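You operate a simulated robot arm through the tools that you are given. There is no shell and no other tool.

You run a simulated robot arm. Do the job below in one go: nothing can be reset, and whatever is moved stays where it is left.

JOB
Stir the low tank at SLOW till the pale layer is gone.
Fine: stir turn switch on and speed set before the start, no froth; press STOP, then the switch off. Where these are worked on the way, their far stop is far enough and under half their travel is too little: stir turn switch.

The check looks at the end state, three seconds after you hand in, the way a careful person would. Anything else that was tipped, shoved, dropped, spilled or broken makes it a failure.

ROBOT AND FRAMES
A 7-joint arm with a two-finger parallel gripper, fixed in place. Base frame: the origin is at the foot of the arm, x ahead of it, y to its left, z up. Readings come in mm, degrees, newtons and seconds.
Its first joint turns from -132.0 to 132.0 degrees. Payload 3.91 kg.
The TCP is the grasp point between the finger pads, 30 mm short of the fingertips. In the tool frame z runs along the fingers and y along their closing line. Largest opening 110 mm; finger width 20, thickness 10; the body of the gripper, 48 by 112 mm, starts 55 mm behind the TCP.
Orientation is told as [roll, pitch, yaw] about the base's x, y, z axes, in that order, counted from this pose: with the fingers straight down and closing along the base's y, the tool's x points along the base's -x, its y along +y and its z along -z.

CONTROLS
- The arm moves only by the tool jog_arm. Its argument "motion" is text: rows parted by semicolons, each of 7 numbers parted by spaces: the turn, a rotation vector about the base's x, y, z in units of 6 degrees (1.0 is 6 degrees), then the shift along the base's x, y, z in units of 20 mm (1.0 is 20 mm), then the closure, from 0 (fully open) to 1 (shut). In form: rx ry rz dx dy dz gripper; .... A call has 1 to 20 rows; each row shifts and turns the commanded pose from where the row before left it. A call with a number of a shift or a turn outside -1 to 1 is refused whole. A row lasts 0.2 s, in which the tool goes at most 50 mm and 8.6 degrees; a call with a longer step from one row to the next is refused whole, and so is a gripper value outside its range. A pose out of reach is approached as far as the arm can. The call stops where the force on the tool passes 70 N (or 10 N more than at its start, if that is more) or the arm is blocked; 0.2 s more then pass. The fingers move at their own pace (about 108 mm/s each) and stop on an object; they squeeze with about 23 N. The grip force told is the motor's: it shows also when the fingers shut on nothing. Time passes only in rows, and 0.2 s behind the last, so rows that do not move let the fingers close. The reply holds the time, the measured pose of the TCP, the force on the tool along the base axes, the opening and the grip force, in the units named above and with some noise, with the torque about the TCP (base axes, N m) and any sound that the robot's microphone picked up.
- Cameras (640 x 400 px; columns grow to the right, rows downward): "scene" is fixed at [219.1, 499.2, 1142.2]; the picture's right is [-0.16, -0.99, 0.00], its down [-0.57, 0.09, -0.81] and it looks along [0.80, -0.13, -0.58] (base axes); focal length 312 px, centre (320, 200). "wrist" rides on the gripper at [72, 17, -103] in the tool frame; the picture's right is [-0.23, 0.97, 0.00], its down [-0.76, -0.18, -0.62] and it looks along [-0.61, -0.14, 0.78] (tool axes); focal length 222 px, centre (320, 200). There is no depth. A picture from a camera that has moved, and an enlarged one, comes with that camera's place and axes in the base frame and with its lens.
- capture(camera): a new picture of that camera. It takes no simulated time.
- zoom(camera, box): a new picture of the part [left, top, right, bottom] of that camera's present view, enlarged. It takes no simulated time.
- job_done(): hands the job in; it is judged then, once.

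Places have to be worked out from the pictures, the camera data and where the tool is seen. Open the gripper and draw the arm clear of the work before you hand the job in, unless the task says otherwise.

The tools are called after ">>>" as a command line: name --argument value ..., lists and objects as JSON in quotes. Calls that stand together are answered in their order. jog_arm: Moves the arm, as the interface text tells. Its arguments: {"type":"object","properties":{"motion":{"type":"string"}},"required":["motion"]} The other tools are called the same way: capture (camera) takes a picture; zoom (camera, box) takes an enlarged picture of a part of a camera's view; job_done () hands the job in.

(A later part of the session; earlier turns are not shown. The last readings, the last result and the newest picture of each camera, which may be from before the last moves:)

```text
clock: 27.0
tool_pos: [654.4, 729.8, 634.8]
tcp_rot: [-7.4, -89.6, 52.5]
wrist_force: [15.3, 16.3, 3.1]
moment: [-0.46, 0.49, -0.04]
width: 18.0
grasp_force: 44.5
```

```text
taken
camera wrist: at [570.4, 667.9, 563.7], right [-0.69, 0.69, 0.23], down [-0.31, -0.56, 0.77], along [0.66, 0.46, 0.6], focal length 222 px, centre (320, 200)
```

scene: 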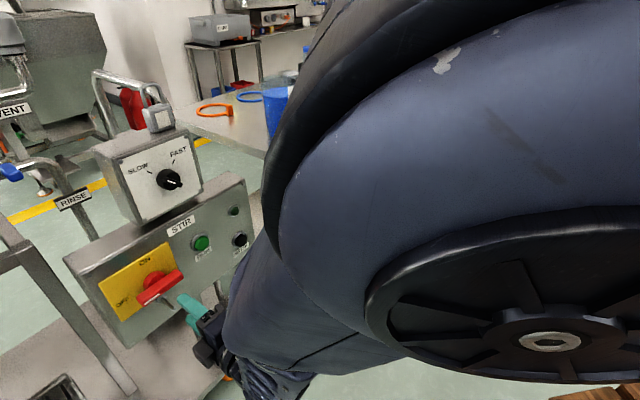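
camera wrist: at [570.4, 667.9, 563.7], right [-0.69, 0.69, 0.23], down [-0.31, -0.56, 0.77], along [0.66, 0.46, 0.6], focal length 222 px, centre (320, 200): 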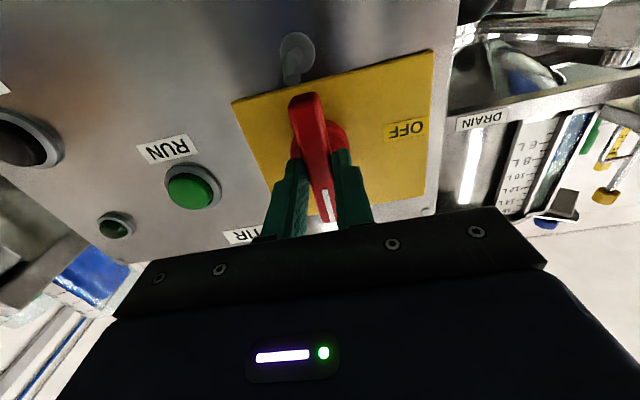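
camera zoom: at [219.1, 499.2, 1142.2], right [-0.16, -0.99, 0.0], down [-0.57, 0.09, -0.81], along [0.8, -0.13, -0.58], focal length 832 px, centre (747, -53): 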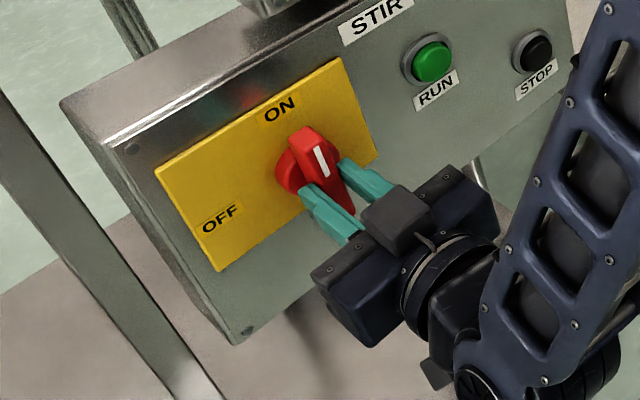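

The white stripe now points straight at ON. I release and back away to verify.

>>> jog_arm --motion "0 0 0 0 0 0 0.75; 0 0 0 0 0 0 0.6; 0 0 0 0 0 0 0.6; 0 0 0 -0.6 -0.6 0 0.6; 0 0 0 -0.8 -0.8 0 0.6; 0 0 0 -0.8 -0.8 0 0.6; 0 0 0 -0.8 -0.8 0 0.6; 0 0 0 -0.8 -0.8 0 0.6; 0 0 0 -0.6 -0.6 0 0.6"

>>> zoom --camera "scene" --box '[80, 220, 240, 340]'

>>> capture --camera "wrist"

```text
clock: 29.0
tool_pos: [565.2, 642.4, 635.4]
tcp_rot: [-15.5, -89.5, 60.5]
wrist_force: [0.9, -0.2, 0.2]
moment: [-0.01, 0.0, 0.03]
width: 44.1
grasp_force: 0.1
```

```text
3.33 times, centred on (160, 280) of scene
camera zoom: at [219.1, 499.2, 1142.2], right [-0.16, -0.99, 0.0], down [-0.57, 0.09, -0.81], along [0.8, -0.13, -0.58], focal length 1040 px, centre (853, -67)
```

zoom: 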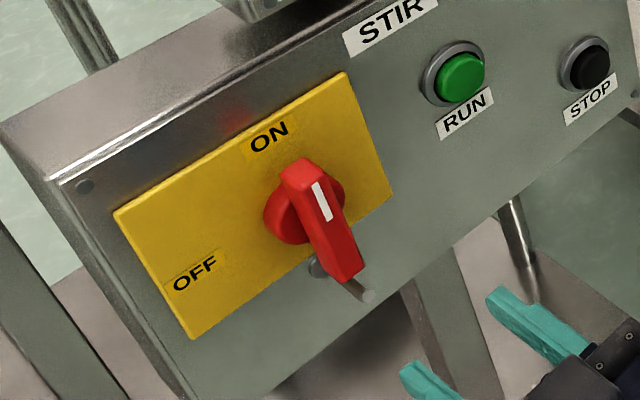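

```text
taken
camera wrist: at [481.1, 580.7, 563.7], right [-0.69, 0.69, 0.23], down [-0.31, -0.56, 0.77], along [0.66, 0.46, 0.6], focal length 222 px, centre (320, 200)
```

wrist: 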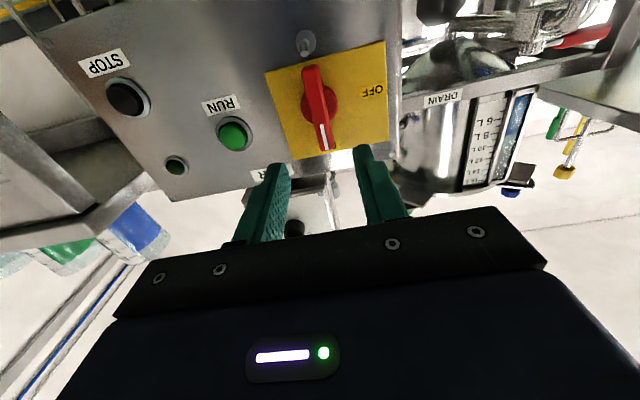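

The switch is ON. Let me look at the sight glass from here before pressing RUN, to have a baseline.

>>> zoom --camera "wrist" --box '[420, 70, 560, 210]'

>>> zoom --camera "wrist" --box '[60, 0, 420, 200]'

```text
2.86 times, centred on (490, 140) of wrist
camera zoom: at [481.1, 580.7, 563.7], right [-0.69, 0.69, 0.23], down [-0.31, -0.56, 0.77], along [0.66, 0.46, 0.6], focal length 635 px, centre (-166, 371)
```

zoom: 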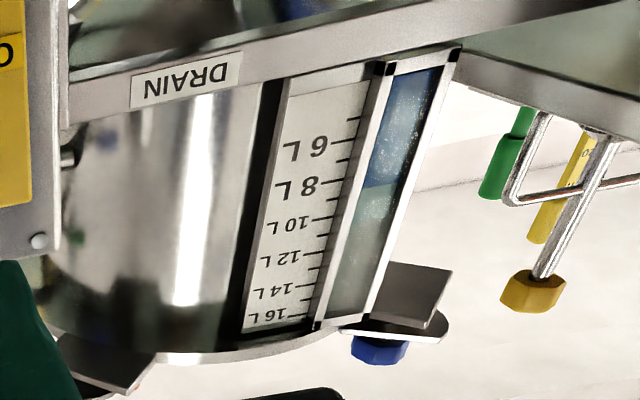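

```text
1.78 times, centred on (240, 100) of wrist
camera zoom: at [481.1, 580.7, 563.7], right [-0.69, 0.69, 0.23], down [-0.31, -0.56, 0.77], along [0.66, 0.46, 0.6], focal length 395 px, centre (462, 378)
```

zoom: 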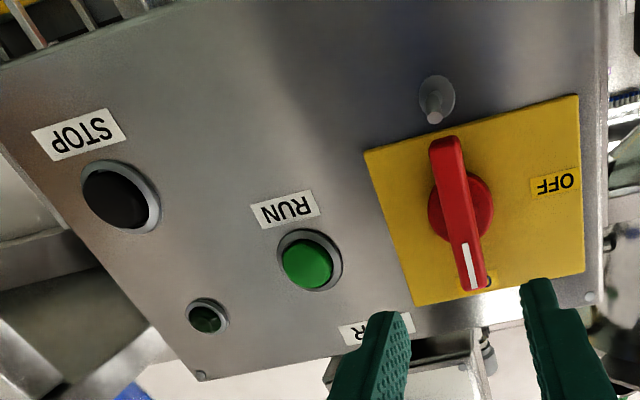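

Baseline: blue up to about 8 L with a paler band above. From this view RUN is at e≈64, z≈647 (x≈703–790 line) and STOP at e≈167, z≈578. I close the fingers and move to a standoff in front of RUN.

>>> jog_arm --motion "0 0 0 0.861 -0.189 0.0725 1; 0 0 0 0.861 -0.189 0.0725 1; 0 0 0 0.861 -0.189 0.0725 1; 0 0 0 0.861 -0.189 0.0725 1; 0 0 0 0.861 -0.189 0.0725 1; 0 0 0 0.861 -0.189 0.0725 1; 0 0 0 0.861 -0.189 0.0725 1; 0 0 0 0.861 -0.189 0.0725 1; 0 0 0 0 0 0 1"

>>> capture --camera "wrist"

>>> zoom --camera "wrist" --box '[220, 60, 420, 220]'

>>> zoom --camera "scene" --box '[120, 180, 280, 300]'

```text
clock: 31.0
tool_pos: [703.7, 611.0, 647.3]
tcp_rot: [-17.4, -89.6, 62.5]
wrist_force: [-0.8, 0.0, 1.1]
moment: [-0.01, -0.03, 0.0]
width: 0.0
grasp_force: 23.2
```

```text
taken
camera wrist: at [619.9, 549.1, 575.7], right [-0.69, 0.69, 0.22], down [-0.31, -0.56, 0.77], along [0.66, 0.46, 0.6], focal length 222 px, centre (320, 200)
```

wrist: 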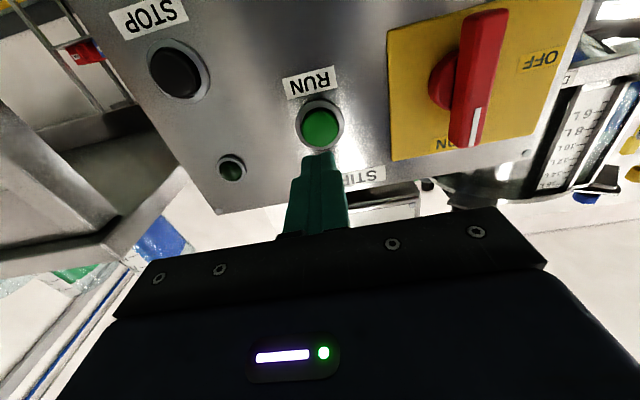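

```text
2.50 times, centred on (320, 140) of wrist
camera zoom: at [619.9, 549.1, 575.7], right [-0.69, 0.69, 0.22], down [-0.31, -0.56, 0.77], along [0.66, 0.46, 0.6], focal length 555 px, centre (320, 350)
```

zoom: 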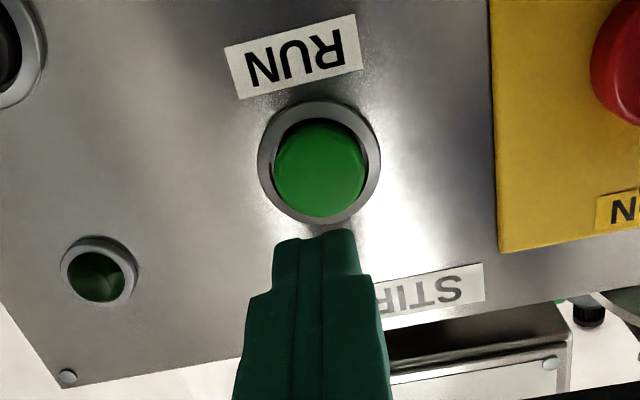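

```text
3.33 times, centred on (200, 240) of scene
camera zoom: at [219.1, 499.2, 1142.2], right [-0.16, -0.99, 0.0], down [-0.57, 0.09, -0.81], along [0.8, -0.13, -0.58], focal length 1040 px, centre (720, 67)
```

zoom: 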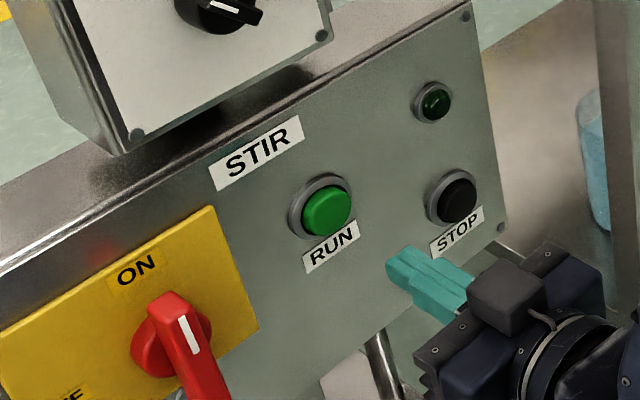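

The closed fingertip is aligned with the RUN cap (cap face ~63 mm ahead). I advance 58 mm, then press in small steps.

>>> jog_arm --motion "0 0 0 0.684 0.684 0 1; 0 0 0 0.684 0.684 0 1; 0 0 0 0.684 0.684 0 1; 0 0 0 0.071 0.071 0 1; 0 0 0 0.071 0.071 0 1; 0 0 0 0.071 0.071 0 1; 0 0 0 0.071 0.071 0 1"

>>> zoom --camera "wrist" --box '[170, 40, 420, 220]'

>>> zoom --camera "scene" --box '[150, 180, 270, 270]'

```text
clock: 32.6
tool_pos: [750.4, 656.1, 645.6]
tcp_rot: [-17.9, -89.5, 62.8]
wrist_force: [0.5, 0.0, -0.2]
moment: [0.02, 0.01, -0.01]
width: 0.1
grasp_force: 23.3
```

```text
2.22 times, centred on (295, 130) of wrist
camera zoom: at [666.2, 596.0, 574.6], right [-0.69, 0.69, 0.22], down [-0.31, -0.56, 0.77], along [0.66, 0.46, 0.6], focal length 494 px, centre (376, 356)
```

zoom: 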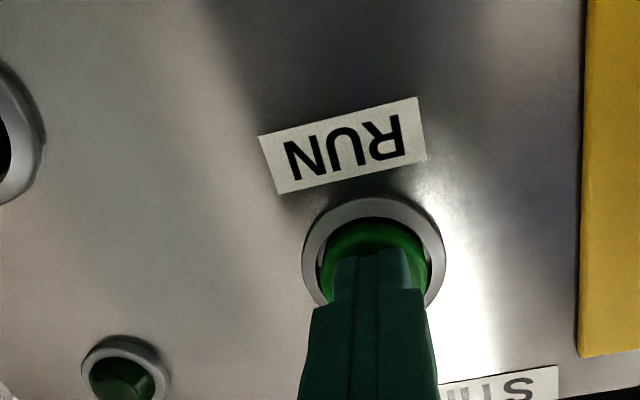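

```text
4.44 times, centred on (210, 225) of scene
camera zoom: at [219.1, 499.2, 1142.2], right [-0.16, -0.99, 0.0], down [-0.57, 0.09, -0.81], along [0.8, -0.13, -0.58], focal length 1387 px, centre (809, 89)
```

zoom: 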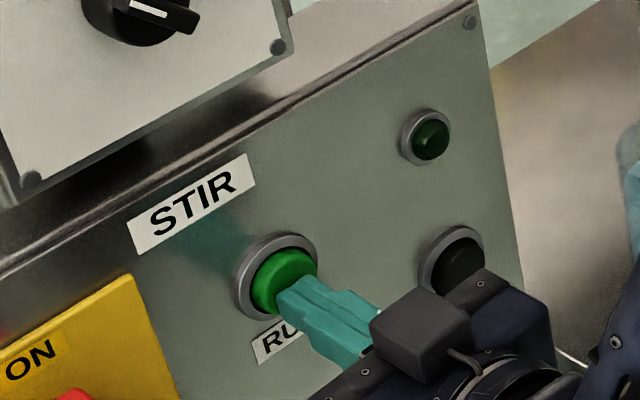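

No contact force yet; tip is right at the cap. I continue in 2 mm steps.

>>> jog_arm --motion "0 0 0 0.071 0.071 0 1; 0 0 0 0.071 0.071 0 1; 0 0 0 0.071 0.071 0 1"

>>> zoom --camera "scene" --box '[150, 180, 270, 270]'

```text
clock: 33.4
tool_pos: [755.0, 661.5, 646.6]
tcp_rot: [-16.0, -89.6, 60.9]
wrist_force: [-4.7, -6.5, -1.2]
moment: [0.05, -0.01, -0.03]
width: 0.0
grasp_force: 22.5
heard: click
```

```text
4.44 times, centred on (210, 225) of scene
camera zoom: at [219.1, 499.2, 1142.2], right [-0.16, -0.99, 0.0], down [-0.57, 0.09, -0.81], along [0.8, -0.13, -0.58], focal length 1387 px, centre (809, 89)
```

zoom: 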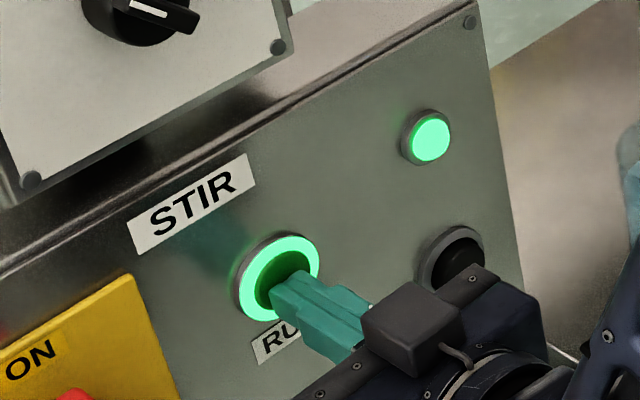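

RUN clicked and the lamp is lit. I back off to the standoff, from which the sight glass is visible, and watch.

>>> jog_arm --motion "0 0 0 -0.6 -0.6 0 1; 0 0 0 -0.8 -0.8 0 1; 0 0 0 -0.8 -0.8 0 1; 0 0 0 -0.8 -0.8 0 1"

>>> capture --camera "wrist"

>>> zoom --camera "wrist" --box '[520, 60, 640, 220]'

```text
clock: 34.4
tool_pos: [695.9, 601.2, 647.6]
tcp_rot: [-20.6, -89.5, 65.5]
wrist_force: [1.0, -0.2, -0.6]
moment: [0.01, -0.01, -0.01]
width: 0.0
grasp_force: 22.7
```

```text
taken
camera wrist: at [611.5, 540.6, 575.7], right [-0.69, 0.69, 0.22], down [-0.31, -0.56, 0.77], along [0.66, 0.46, 0.6], focal length 222 px, centre (320, 200)
```

wrist: 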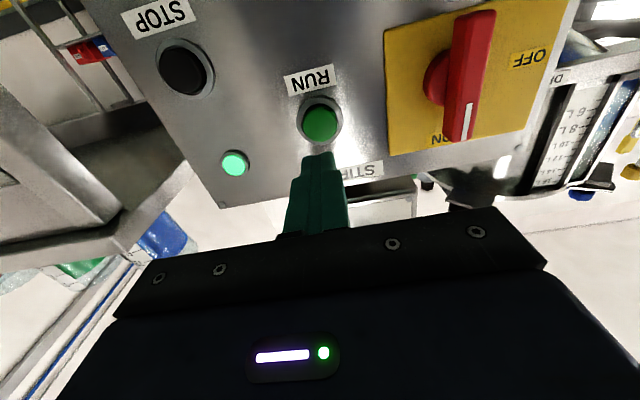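

```text
2.50 times, centred on (580, 140) of wrist
camera zoom: at [611.5, 540.6, 575.7], right [-0.69, 0.69, 0.22], down [-0.31, -0.56, 0.77], along [0.66, 0.46, 0.6], focal length 555 px, centre (-330, 350)
```

zoom: 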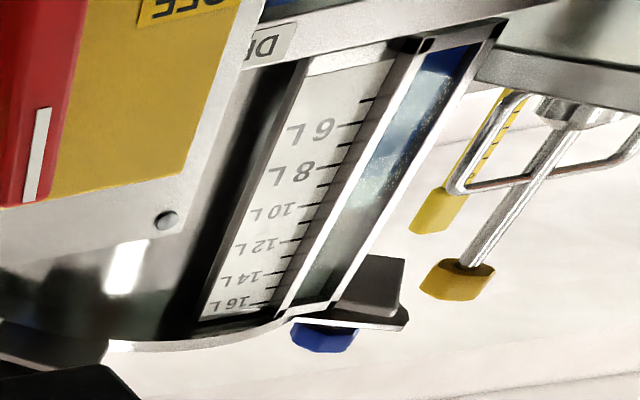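

The tube view here is oblique and reflective. I move back to the earlier vantage, from which the layers were clearly visible.

>>> jog_arm --motion "0 0 0 -0.917 -0.569 0.299 1; 0 0 0 -0.917 -0.569 0.299 1; 0 0 0 -0.917 -0.569 0.299 1; 0 0 0 -0.917 -0.569 0.299 1; 0 0 0 -0.917 -0.569 0.299 1; 0 0 0 -0.917 -0.569 0.299 1; 0 0 0 -0.917 -0.569 0.299 1; 0 0 0 -0.917 -0.569 0.299 1"

>>> zoom --camera "wrist" --box '[460, 30, 580, 140]'

>>> capture --camera "scene"

```text
clock: 36.2
tool_pos: [550.5, 511.2, 694.4]
tcp_rot: [-21.6, -89.6, 66.5]
wrist_force: [-0.6, -0.2, 1.1]
moment: [0.01, 0.04, 0.03]
width: 0.0
grasp_force: 22.8
```

```text
3.64 times, centred on (520, 85) of wrist
camera zoom: at [464.7, 448.9, 622.0], right [-0.69, 0.69, 0.22], down [-0.31, -0.56, 0.77], along [0.66, 0.46, 0.6], focal length 808 px, centre (-407, 618)
```

zoom: 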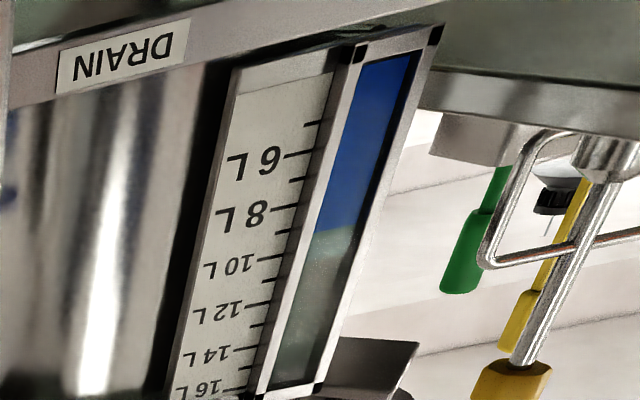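

```text
taken
```

scene: 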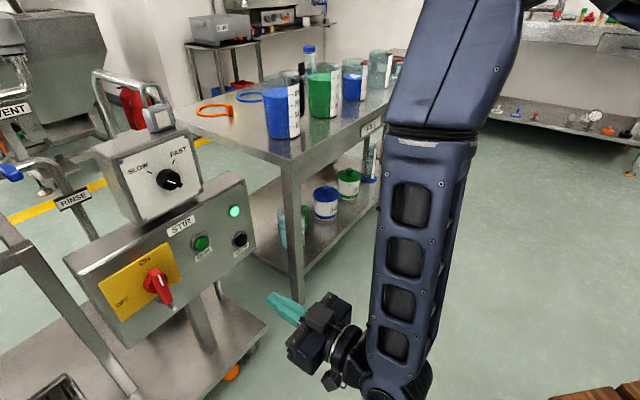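

The blue column now looks brighter and reaches higher than at first. I zoom tightly on the tube.

>>> zoom --camera "wrist" --box '[500, 35, 560, 145]'

>>> capture --camera "wrist"

```text
3.64 times, centred on (530, 90) of wrist
camera zoom: at [464.7, 448.9, 622.0], right [-0.69, 0.69, 0.22], down [-0.31, -0.56, 0.77], along [0.66, 0.46, 0.6], focal length 808 px, centre (-444, 600)
```

zoom: 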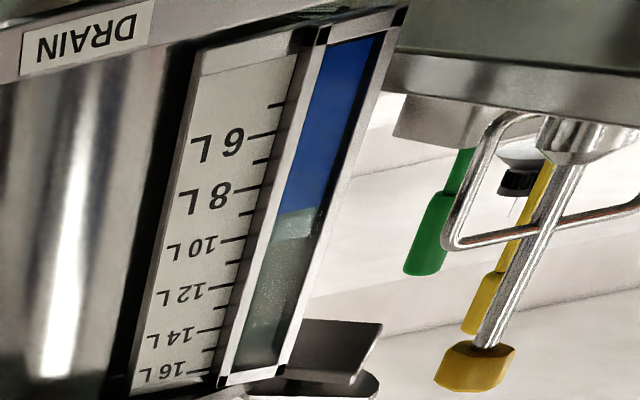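

```text
taken
camera wrist: at [464.7, 448.9, 622.0], right [-0.69, 0.69, 0.22], down [-0.31, -0.56, 0.77], along [0.66, 0.46, 0.6], focal length 222 px, centre (320, 200)
```

wrist: 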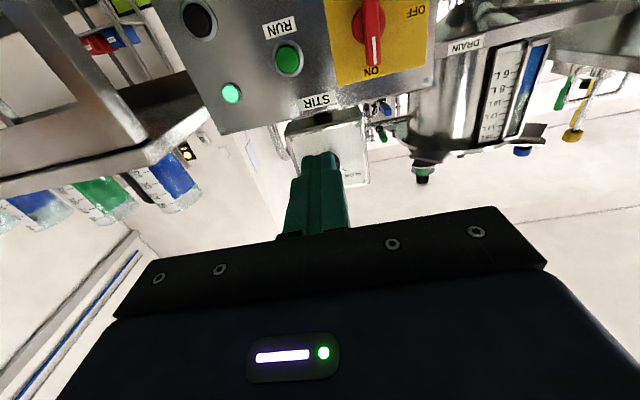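

There is a pale band between about 8.5 and 10 L still. I zoom further on just that part.

>>> zoom --camera "wrist" --box '[500, 70, 560, 110]'

```text
10.00 times, centred on (530, 90) of wrist
camera zoom: at [464.7, 448.9, 622.0], right [-0.69, 0.69, 0.22], down [-0.31, -0.56, 0.77], along [0.66, 0.46, 0.6], focal length 2221 px, centre (-1780, 1300)
```

zoom: 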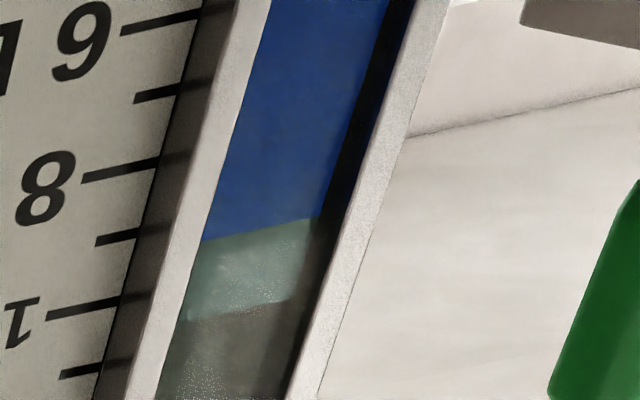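

Clear view now: blue up to ~9 L, pale layer from ~9 to ~10.2 L, empty above. I wait 2 s in place and compare.

>>> jog_arm --motion "0 0 0 0 0 0 1; 0 0 0 0 0 0 1; 0 0 0 0 0 0 1; 0 0 0 0 0 0 1; 0 0 0 0 0 0 1; 0 0 0 0 0 0 1; 0 0 0 0 0 0 1; 0 0 0 0 0 0 1; 0 0 0 0 0 0 1; 0 0 0 0 0 0 1"

>>> zoom --camera "wrist" --box '[500, 70, 560, 110]'

```text
clock: 38.4
tool_pos: [549.5, 510.8, 694.6]
tcp_rot: [-18.7, -89.6, 63.6]
wrist_force: [0.8, -0.7, 0.4]
moment: [-0.02, -0.01, 0.01]
width: 0.0
grasp_force: 22.7
```

```text
10.00 times, centred on (530, 90) of wrist
camera zoom: at [464.9, 449.0, 621.8], right [-0.69, 0.69, 0.22], down [-0.31, -0.56, 0.77], along [0.66, 0.46, 0.6], focal length 2221 px, centre (-1780, 1300)
```

zoom: 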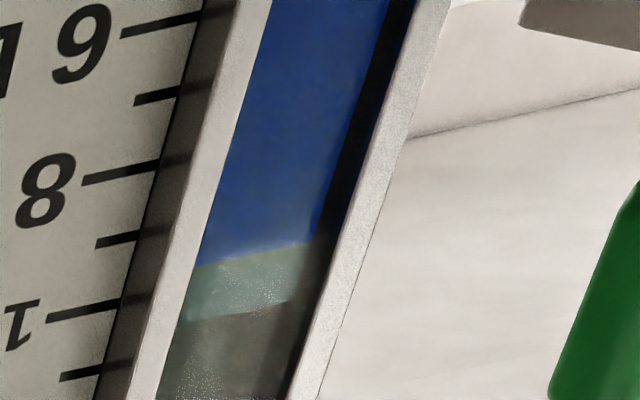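

The pale band is shrinking from below (boundary moved ~25 px of the ~80), so about 5 s remain. Meanwhile I move to a spot in line with STOP but far enough back that the tube should still be visible.

>>> jog_arm --motion "0 0 0 0.956 -0.449 -0.833 1; 0 0 0 0.956 -0.449 -0.833 1; 0 0 0 0.956 -0.449 -0.833 1; 0 0 0 0.956 -0.449 -0.833 1; 0 0 0 0.956 -0.449 -0.833 1; 0 0 0 0.956 -0.449 -0.833 1; 0 0 0 0.956 -0.449 -0.833 1"

>>> capture --camera "wrist"

>>> zoom --camera "wrist" --box '[530, 80, 640, 170]'

```text
clock: 40.0
tool_pos: [682.4, 447.2, 578.9]
tcp_rot: [-13.7, -89.5, 58.7]
wrist_force: [0.0, 0.0, -0.5]
moment: [0.0, -0.01, -0.05]
width: 0.0
grasp_force: 22.7
```

```text
taken
camera wrist: at [597.4, 384.9, 506.5], right [-0.69, 0.69, 0.23], down [-0.31, -0.56, 0.77], along [0.66, 0.46, 0.6], focal length 222 px, centre (320, 200)
```

wrist: 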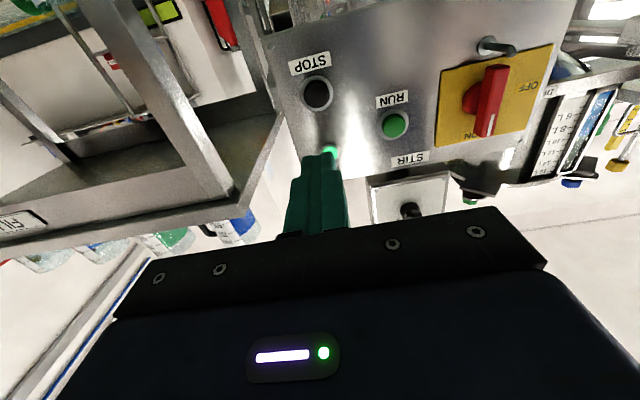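

```text
4.44 times, centred on (585, 125) of wrist
camera zoom: at [597.4, 384.9, 506.5], right [-0.69, 0.69, 0.23], down [-0.31, -0.56, 0.77], along [0.66, 0.46, 0.6], focal length 987 px, centre (-858, 533)
```

zoom: 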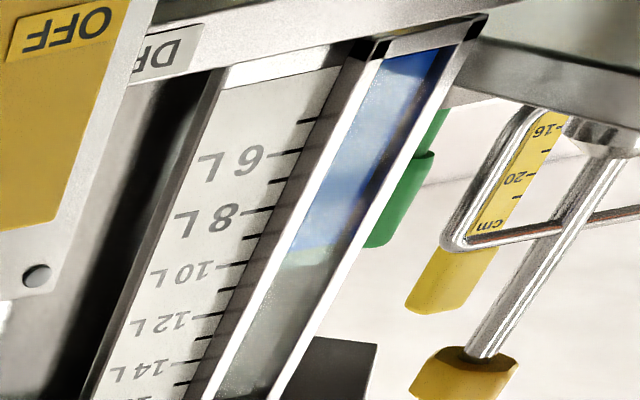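

The tube is visible from here. I zoom onto the boundary.

>>> zoom --camera "wrist" --box '[555, 118, 615, 158]'

>>> zoom --camera "wrist" --box '[250, 40, 420, 200]'

```text
10.00 times, centred on (585, 138) of wrist
camera zoom: at [597.4, 384.9, 506.5], right [-0.69, 0.69, 0.23], down [-0.31, -0.56, 0.77], along [0.66, 0.46, 0.6], focal length 2221 px, centre (-2330, 820)
```

zoom: 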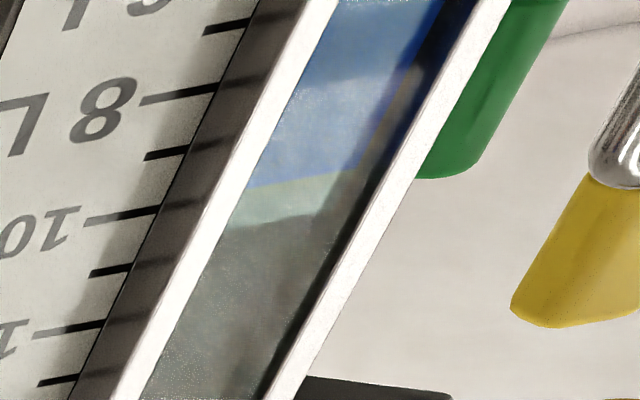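

```text
2.50 times, centred on (335, 120) of wrist
camera zoom: at [597.4, 384.9, 506.5], right [-0.69, 0.69, 0.23], down [-0.31, -0.56, 0.77], along [0.66, 0.46, 0.6], focal length 555 px, centre (282, 400)
```

zoom: 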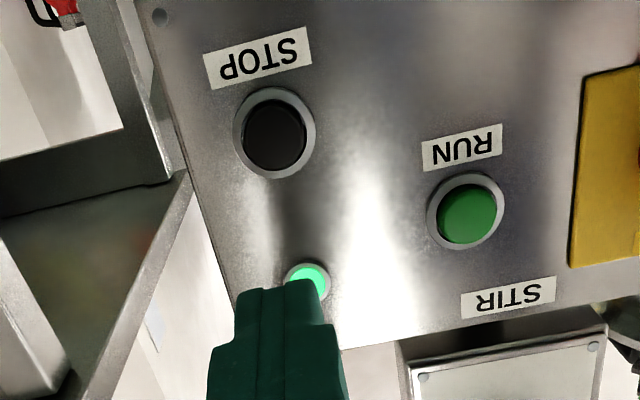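

Pale band is down to ~0.6 L, about 3.5–4 s left at this rate. I wait 3.2 s here, then check again.

>>> jog_arm --motion "0 0 0 0.095 -0.095 0 1; 0 0 0 0 0 0 1; 0 0 0 0 0 0 1; 0 0 0 0 0 0 1; 0 0 0 0 0 0 1; 0 0 0 0 0 0 1; 0 0 0 0 0 0 1; 0 0 0 0 0 0 1; 0 0 0 0 0 0 1; 0 0 0 0 0 0 1; 0 0 0 0 0 0 1; 0 0 0 0 0 0 1; 0 0 0 0 0 0 1; 0 0 0 0 0 0 1; 0 0 0 0 0 0 1"

>>> zoom --camera "wrist" --box '[555, 118, 615, 158]'

```text
clock: 43.2
tool_pos: [684.5, 443.9, 578.3]
tcp_rot: [-18.1, -89.6, 63.1]
wrist_force: [-0.6, 0.3, 0.6]
moment: [0.01, 0.02, 0.01]
width: 0.0
grasp_force: 22.8
```

```text
10.00 times, centred on (585, 138) of wrist
camera zoom: at [599.4, 383.4, 506.3], right [-0.69, 0.69, 0.22], down [-0.31, -0.56, 0.77], along [0.66, 0.46, 0.6], focal length 2221 px, centre (-2330, 820)
```

zoom: 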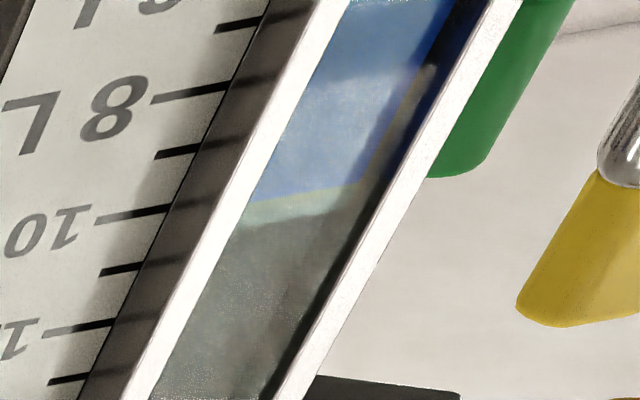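

Still a thin band (~0.4 L), the shrinking is slowing. I wait another 4 s.

>>> jog_arm --motion "0 0 0 0 0 0 1; 0 0 0 0 0 0 1; 0 0 0 0 0 0 1; 0 0 0 0 0 0 1; 0 0 0 0 0 0 1; 0 0 0 0 0 0 1; 0 0 0 0 0 0 1; 0 0 0 0 0 0 1; 0 0 0 0 0 0 1; 0 0 0 0 0 0 1; 0 0 0 0 0 0 1; 0 0 0 0 0 0 1; 0 0 0 0 0 0 1; 0 0 0 0 0 0 1; 0 0 0 0 0 0 1; 0 0 0 0 0 0 1; 0 0 0 0 0 0 1; 0 0 0 0 0 0 1; 0 0 0 0 0 0 1"

>>> zoom --camera "wrist" --box '[555, 118, 615, 158]'

>>> zoom --camera "wrist" --box '[570, 130, 594, 146]'

```text
clock: 47.2
tool_pos: [684.6, 445.2, 577.0]
tcp_rot: [-17.8, -89.5, 62.9]
wrist_force: [-0.2, 1.2, 0.6]
moment: [0.0, 0.01, 0.0]
width: 0.1
grasp_force: 23.1
```

```text
10.00 times, centred on (585, 138) of wrist
camera zoom: at [599.4, 383.4, 506.3], right [-0.69, 0.69, 0.22], down [-0.31, -0.56, 0.77], along [0.66, 0.46, 0.6], focal length 2221 px, centre (-2330, 820)
```

zoom: 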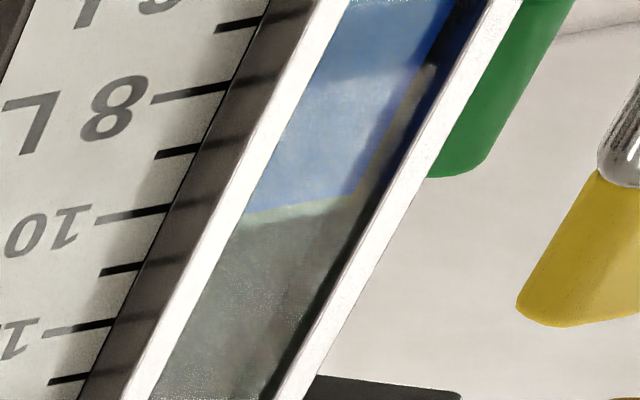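

```text
16.00 times, centred on (582, 138) of wrist
camera zoom: at [599.4, 383.4, 506.3], right [-0.69, 0.69, 0.22], down [-0.31, -0.56, 0.77], along [0.66, 0.46, 0.6], focal length 3554 px, centre (-3872, 1192)
```

zoom: 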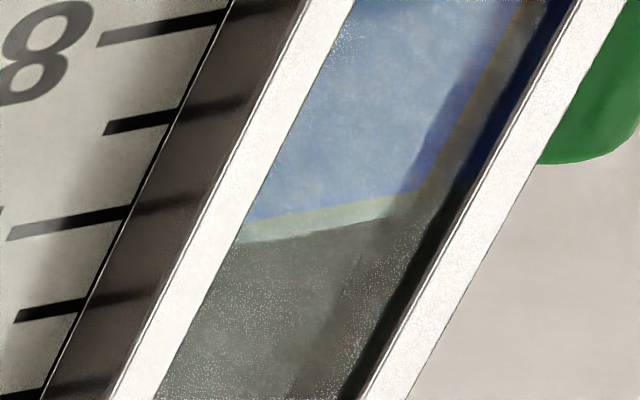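

Only a thin sliver (~0.2 L) is left. Waiting another 4 s.

>>> jog_arm --motion "0 0 0 0 0 0 1; 0 0 0 0 0 0 1; 0 0 0 0 0 0 1; 0 0 0 0 0 0 1; 0 0 0 0 0 0 1; 0 0 0 0 0 0 1; 0 0 0 0 0 0 1; 0 0 0 0 0 0 1; 0 0 0 0 0 0 1; 0 0 0 0 0 0 1; 0 0 0 0 0 0 1; 0 0 0 0 0 0 1; 0 0 0 0 0 0 1; 0 0 0 0 0 0 1; 0 0 0 0 0 0 1; 0 0 0 0 0 0 1; 0 0 0 0 0 0 1; 0 0 0 0 0 0 1; 0 0 0 0 0 0 1"

>>> zoom --camera "wrist" --box '[555, 118, 615, 158]'

>>> zoom --camera "wrist" --box '[570, 130, 594, 146]'

```text
clock: 51.2
tool_pos: [683.8, 444.7, 577.7]
tcp_rot: [-18.2, -89.5, 63.2]
wrist_force: [-0.4, -0.7, -0.2]
moment: [0.0, 0.02, 0.02]
width: 0.0
grasp_force: 22.3
```

```text
10.00 times, centred on (585, 138) of wrist
camera zoom: at [599.4, 383.4, 506.3], right [-0.69, 0.69, 0.22], down [-0.31, -0.56, 0.77], along [0.66, 0.46, 0.6], focal length 2221 px, centre (-2330, 820)
```

zoom: 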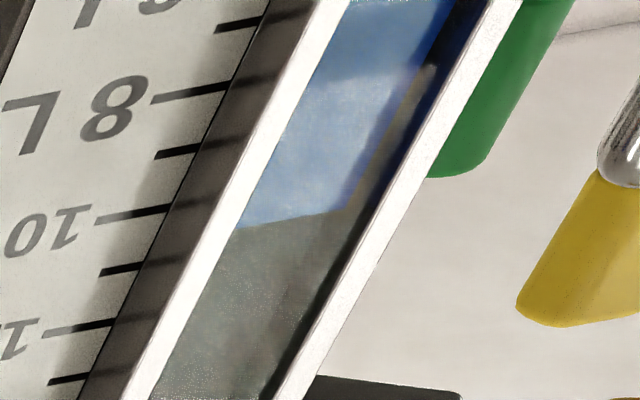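

```text
16.00 times, centred on (582, 138) of wrist
camera zoom: at [599.4, 383.4, 506.3], right [-0.69, 0.69, 0.22], down [-0.31, -0.56, 0.77], along [0.66, 0.46, 0.6], focal length 3554 px, centre (-3872, 1192)
```

zoom: 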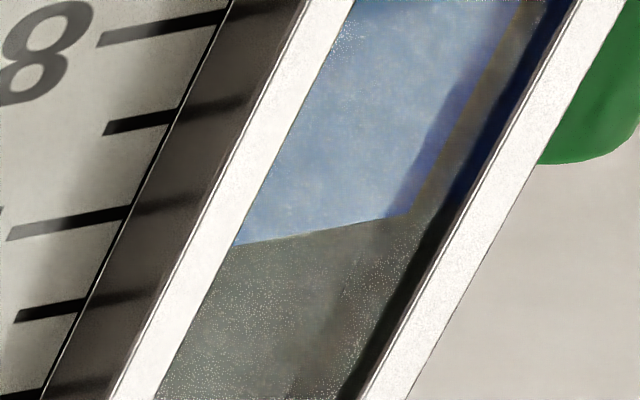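

The pale layer is fully gone, with a sharp blue surface and no froth. I go straight in to press STOP: approach ~182 mm, then small pressing steps.

>>> jog_arm --motion "0 0 0 0.917 0.917 0 1; 0 0 0 0.917 0.917 0 1; 0 0 0 0.917 0.917 0 1; 0 0 0 0.917 0.917 0 1; 0 0 0 0.917 0.917 0 1; 0 0 0 0.917 0.917 0 1; 0 0 0 0.8 0.8 0 1; 0 0 0 0.09 0.09 0 1; 0 0 0 0.09 0.09 0 1; 0 0 0 0.09 0.09 0 1; 0 0 0 0.09 0.09 0 1; 0 0 0 0.09 0.09 0 1; 0 0 0 0.09 0.09 0 1"

>>> zoom --camera "wrist" --box '[220, 60, 420, 220]'

>>> zoom --camera "scene" --box '[150, 180, 290, 290]'

```text
clock: 54.0
tool_pos: [821.6, 583.9, 576.8]
tcp_rot: [-17.4, -89.5, 62.3]
wrist_force: [0.5, 0.7, 0.4]
moment: [-0.03, 0.02, 0.0]
width: 0.0
grasp_force: 22.9
```

```text
2.50 times, centred on (320, 140) of wrist
camera zoom: at [736.8, 521.2, 505.5], right [-0.69, 0.69, 0.22], down [-0.31, -0.56, 0.77], along [0.66, 0.46, 0.6], focal length 555 px, centre (320, 350)
```

zoom: 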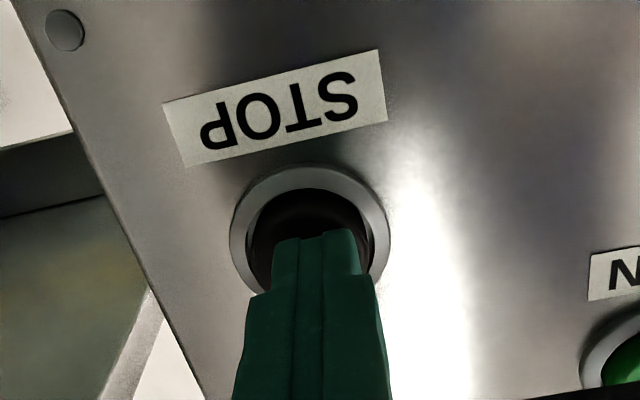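

```text
3.64 times, centred on (220, 235) of scene
camera zoom: at [219.1, 499.2, 1142.2], right [-0.16, -0.99, 0.0], down [-0.57, 0.09, -0.81], along [0.8, -0.13, -0.58], focal length 1135 px, centre (684, 73)
```

zoom: 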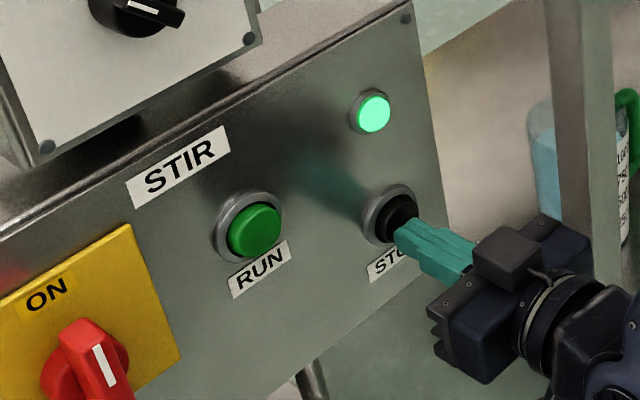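

The tip is on the black cap, not pressed yet. A few more small steps.

>>> jog_arm --motion "0 0 0 0.08 0.08 0 1; 0 0 0 0.08 0.08 0 1; 0 0 0 0.08 0.08 0 1"

>>> zoom --camera "scene" --box '[150, 180, 290, 290]'

```text
clock: 54.8
tool_pos: [825.2, 587.0, 577.5]
tcp_rot: [-16.6, -89.6, 61.5]
wrist_force: [-1.9, -2.2, -1.6]
moment: [-0.03, 0.04, -0.01]
width: 0.0
grasp_force: 22.8
heard: click
```

```text
3.64 times, centred on (220, 235) of scene
camera zoom: at [219.1, 499.2, 1142.2], right [-0.16, -0.99, 0.0], down [-0.57, 0.09, -0.81], along [0.8, -0.13, -0.58], focal length 1135 px, centre (684, 73)
```

zoom: 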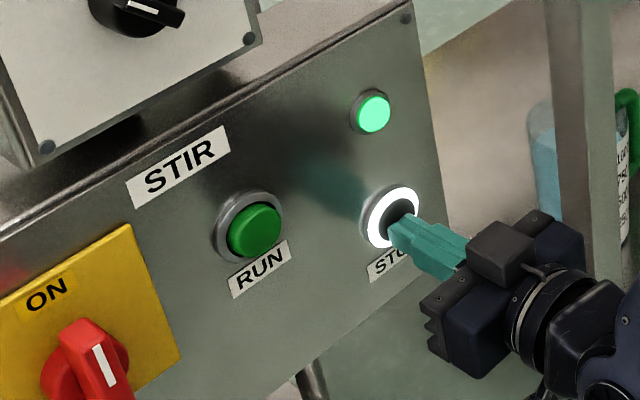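

STOP clicked and its ring lit, but the green lamp is still on in this frame. I hold briefly and check whether it goes out.

>>> jog_arm --motion "0 0 0 0 0 0 1"

>>> zoom --camera "scene" --box '[150, 180, 290, 290]'

```text
clock: 55.2
tool_pos: [826.2, 587.6, 577.8]
tcp_rot: [-17.3, -89.5, 62.4]
wrist_force: [-1.6, -2.7, -1.9]
moment: [0.01, 0.02, -0.01]
width: 0.0
grasp_force: 22.5
```

```text
3.64 times, centred on (220, 235) of scene
camera zoom: at [219.1, 499.2, 1142.2], right [-0.16, -0.99, 0.0], down [-0.57, 0.09, -0.81], along [0.8, -0.13, -0.58], focal length 1135 px, centre (684, 73)
```

zoom: 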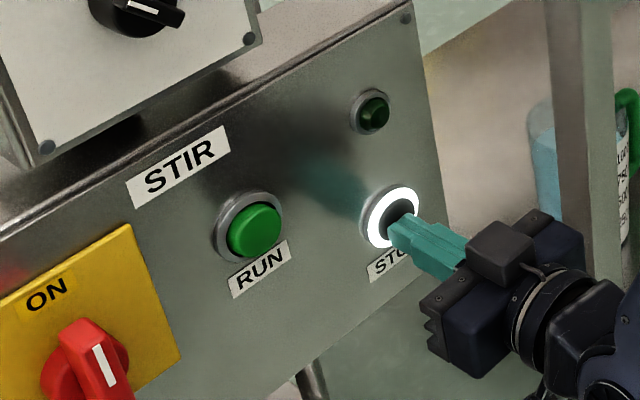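

The lamp is off: stirring has stopped. I release STOP, back out, and move to the standoff in front of the switch (fingers closing horizontally over the now vertical bar).

>>> jog_arm --motion "0 0 0 -0.5 -0.5 0 1; 0 0 0 -0.9 -0.9 0 1; 0 0 0 -0.9 -0.9 0 1; 0 0 0 -0.88 -0.88 0 1; 0 0 0 -0.904 0.829 0.321 1; 0 0 0 -0.904 0.829 0.321 0.8; 0 0 0 -0.904 0.829 0.321 0.6; 0 0 0 -0.904 0.829 0.321 0.6; 0 0 0 -0.904 0.829 0.321 0.6; 0 0 0 -0.904 0.829 0.321 0.6; 0 0 0 -0.904 0.829 0.321 0.6; 0 0 0 -0.904 0.829 0.321 0.6; 0 0 0 -0.904 0.829 0.321 0.6; 0 0 0 0 0 0 0.6"

>>> zoom --camera "wrist" --box '[220, 40, 420, 220]'

>>> zoom --camera "scene" --box '[60, 180, 270, 340]'

```text
clock: 58.2
tool_pos: [599.0, 671.5, 635.8]
tcp_rot: [-18.9, -89.6, 63.9]
wrist_force: [-0.2, 0.1, 0.1]
moment: [0.01, 0.02, -0.01]
width: 44.2
grasp_force: 0.0
```

```text
2.22 times, centred on (320, 130) of wrist
camera zoom: at [514.4, 610.5, 564.3], right [-0.69, 0.69, 0.22], down [-0.31, -0.56, 0.77], along [0.66, 0.46, 0.6], focal length 494 px, centre (320, 356)
```

zoom: 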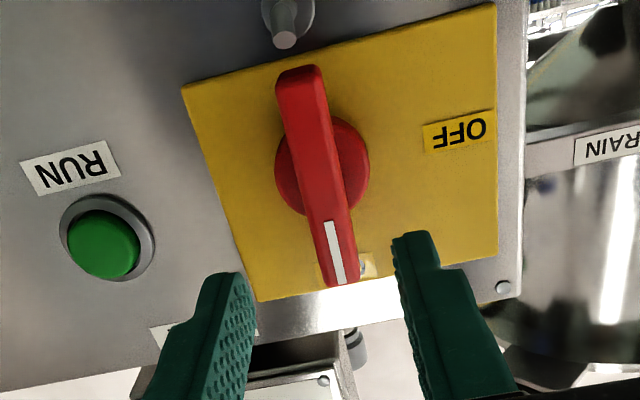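

```text
2.50 times, centred on (165, 260) of scene
camera zoom: at [219.1, 499.2, 1142.2], right [-0.16, -0.99, 0.0], down [-0.57, 0.09, -0.81], along [0.8, -0.13, -0.58], focal length 780 px, centre (708, 50)
```

zoom: 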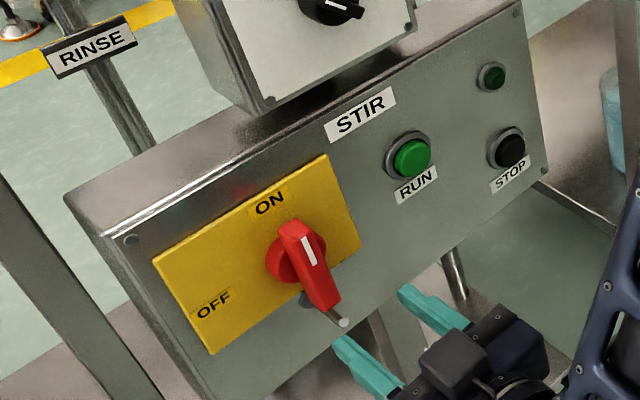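

Aligned to about 1 mm. I advance 81 mm and close on the bar.

>>> jog_arm --motion "0 0 0 0.71 0.731 -0.0125 0.6; 0 0 0 0.71 0.731 -0.0125 0.6; 0 0 0 0.71 0.731 -0.0125 0.6; 0 0 0 0.71 0.731 -0.0125 0.6; 0 0 0 0 0 0 0.6; 0 0 0 0 0 0 0.8; 0 0 0 0 0 0 1; 0 0 0 0 0 0 1; 0 0 0 0 0 0 1"

>>> zoom --camera "wrist" --box '[220, 40, 420, 220]'

```text
clock: 60.2
tool_pos: [658.1, 731.0, 635.0]
tcp_rot: [-16.6, -89.5, 61.7]
wrist_force: [-3.0, 18.0, -3.6]
moment: [-0.4, 0.4, 0.28]
width: 17.7
grasp_force: 44.9
```

```text
2.22 times, centred on (320, 130) of wrist
camera zoom: at [572.7, 669.8, 563.3], right [-0.69, 0.69, 0.22], down [-0.31, -0.56, 0.77], along [0.65, 0.46, 0.6], focal length 494 px, centre (320, 356)
```

zoom: 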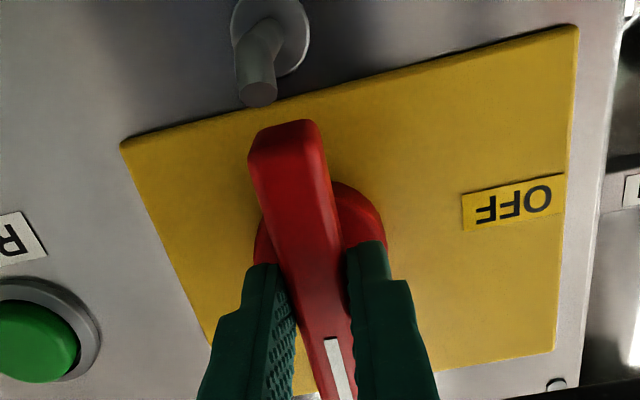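

Bar gripped (17.7 mm). Now I turn it counter-clockwise back toward OFF, 30° first.

>>> jog_arm --motion "-0.707 -0.707 0 0 0 0 1; -0.707 -0.707 0 0 0 0 1; -0.707 -0.707 0 0 0 0 1; -0.707 -0.707 0 0 0 0 1; -0.707 -0.707 0 0 0 0 1; 0 0 0 0 0 0 1"

>>> zoom --camera "scene" --box '[80, 220, 240, 340]'

```text
clock: 61.6
tool_pos: [657.2, 731.1, 634.3]
tcp_rot: [-89.5, -59.9, 134.3]
wrist_force: [7.0, 20.6, 0.1]
moment: [0.41, -0.41, 0.49]
width: 18.1
grasp_force: 45.5
```

```text
3.33 times, centred on (160, 280) of scene
camera zoom: at [219.1, 499.2, 1142.2], right [-0.16, -0.99, 0.0], down [-0.57, 0.09, -0.81], along [0.8, -0.13, -0.58], focal length 1040 px, centre (853, -67)
```

zoom: 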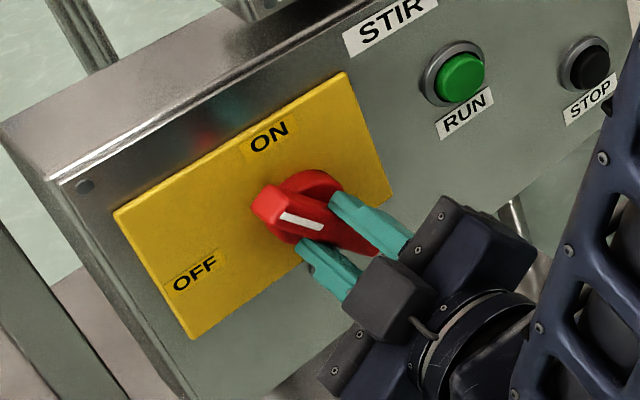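

It is following with low forces. I turn the remaining 60°.

>>> jog_arm --motion "-0.707 -0.707 0 0 0 0 1; -0.707 -0.707 0 0 0 0 1; -0.707 -0.707 0 0 0 0 1; -0.707 -0.707 0 0 0 0 1; -0.707 -0.707 0 0 0 0 1; -0.707 -0.707 0 0 0 0 1; -0.707 -0.707 0 0 0 0 1; -0.707 -0.707 0 0 0 0 1; -0.707 -0.707 0 0 0 0 1; -0.707 -0.707 0 0 0 0 1; 0 0 0 0 0 0 1"

>>> zoom --camera "scene" --box '[80, 220, 240, 340]'

>>> zoom --camera "wrist" --box '[220, 40, 440, 220]'

```text
clock: 64.0
tool_pos: [658.1, 730.1, 635.4]
tcp_rot: [-90.3, 0.1, 134.5]
wrist_force: [33.1, 8.7, 29.2]
moment: [0.36, -0.06, -0.85]
width: 17.9
grasp_force: 45.2
```

```text
3.33 times, centred on (160, 280) of scene
camera zoom: at [219.1, 499.2, 1142.2], right [-0.16, -0.99, 0.0], down [-0.57, 0.09, -0.81], along [0.8, -0.13, -0.58], focal length 1040 px, centre (853, -67)
```

zoom: 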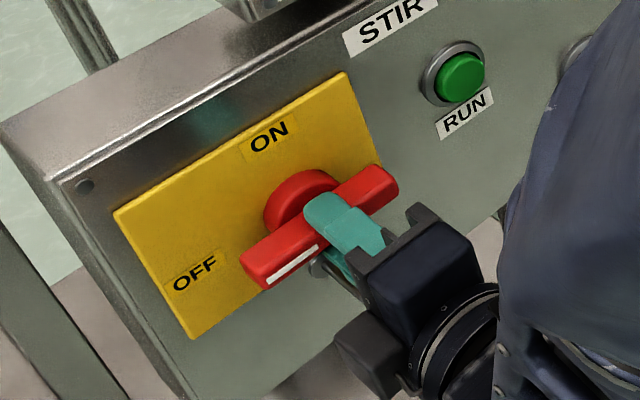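

```text
2.22 times, centred on (330, 130) of wrist
camera zoom: at [635.6, 606.7, 618.9], right [-0.16, 0.16, -0.97], down [-0.98, 0.11, 0.17], along [0.13, 0.98, 0.14], focal length 494 px, centre (298, 356)
```

zoom: 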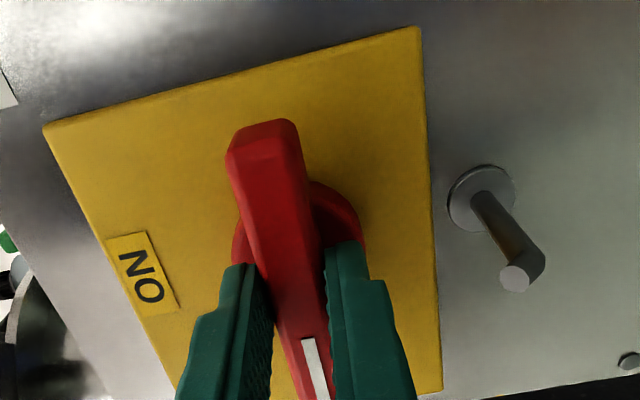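

The bar is horizontal with the stripe at OFF. I open only to 44 mm (the rod is below), back straight out, and check.

>>> jog_arm --motion "0 0 0 0 0 0 0.8; 0 0 0 0 0 0 0.6; 0 0 0 0 0 0 0.6; 0 0 0 -0.5 -0.5 0 0.6; 0 0 0 -0.8 -0.8 0 0.6; 0 0 0 -0.8 -0.8 0 0.6; 0 0 0 -0.8 -0.8 0 0.6; 0 0 0 -0.8 -0.8 0 0.6; 0 0 0 -0.8 -0.8 0 0.6; 0 0 0 -0.8 -0.8 0 0.6; 0 0 0 -0.8 -0.8 0 0.6"

>>> zoom --camera "scene" --box '[60, 110, 270, 350]'

>>> capture --camera "wrist"

```text
clock: 66.4
tool_pos: [534.4, 607.0, 636.0]
tcp_rot: [-90.0, 0.2, 134.7]
wrist_force: [0.2, 0.3, -0.3]
moment: [0.01, -0.01, -0.02]
width: 44.2
grasp_force: 0.0
```

```text
1.67 times, centred on (165, 230) of scene
camera zoom: at [219.1, 499.2, 1142.2], right [-0.16, -0.99, 0.0], down [-0.57, 0.09, -0.81], along [0.8, -0.13, -0.58], focal length 520 px, centre (578, 150)
```

zoom: 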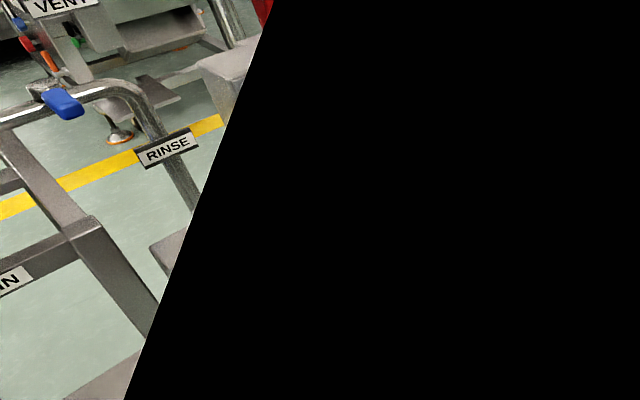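

```text
taken
camera wrist: at [511.5, 482.9, 619.0], right [-0.16, 0.16, -0.97], down [-0.98, 0.11, 0.18], along [0.13, 0.98, 0.14], focal length 222 px, centre (320, 200)
```

wrist: 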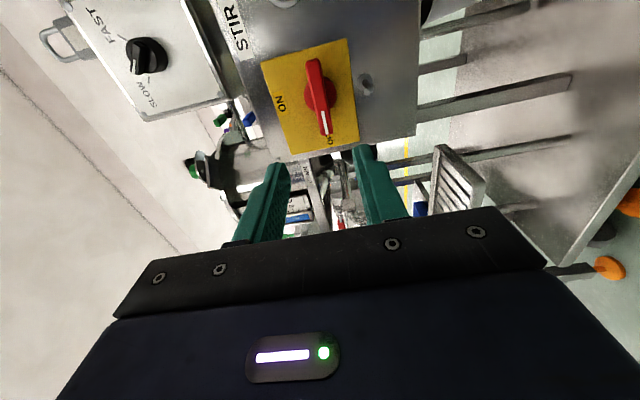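

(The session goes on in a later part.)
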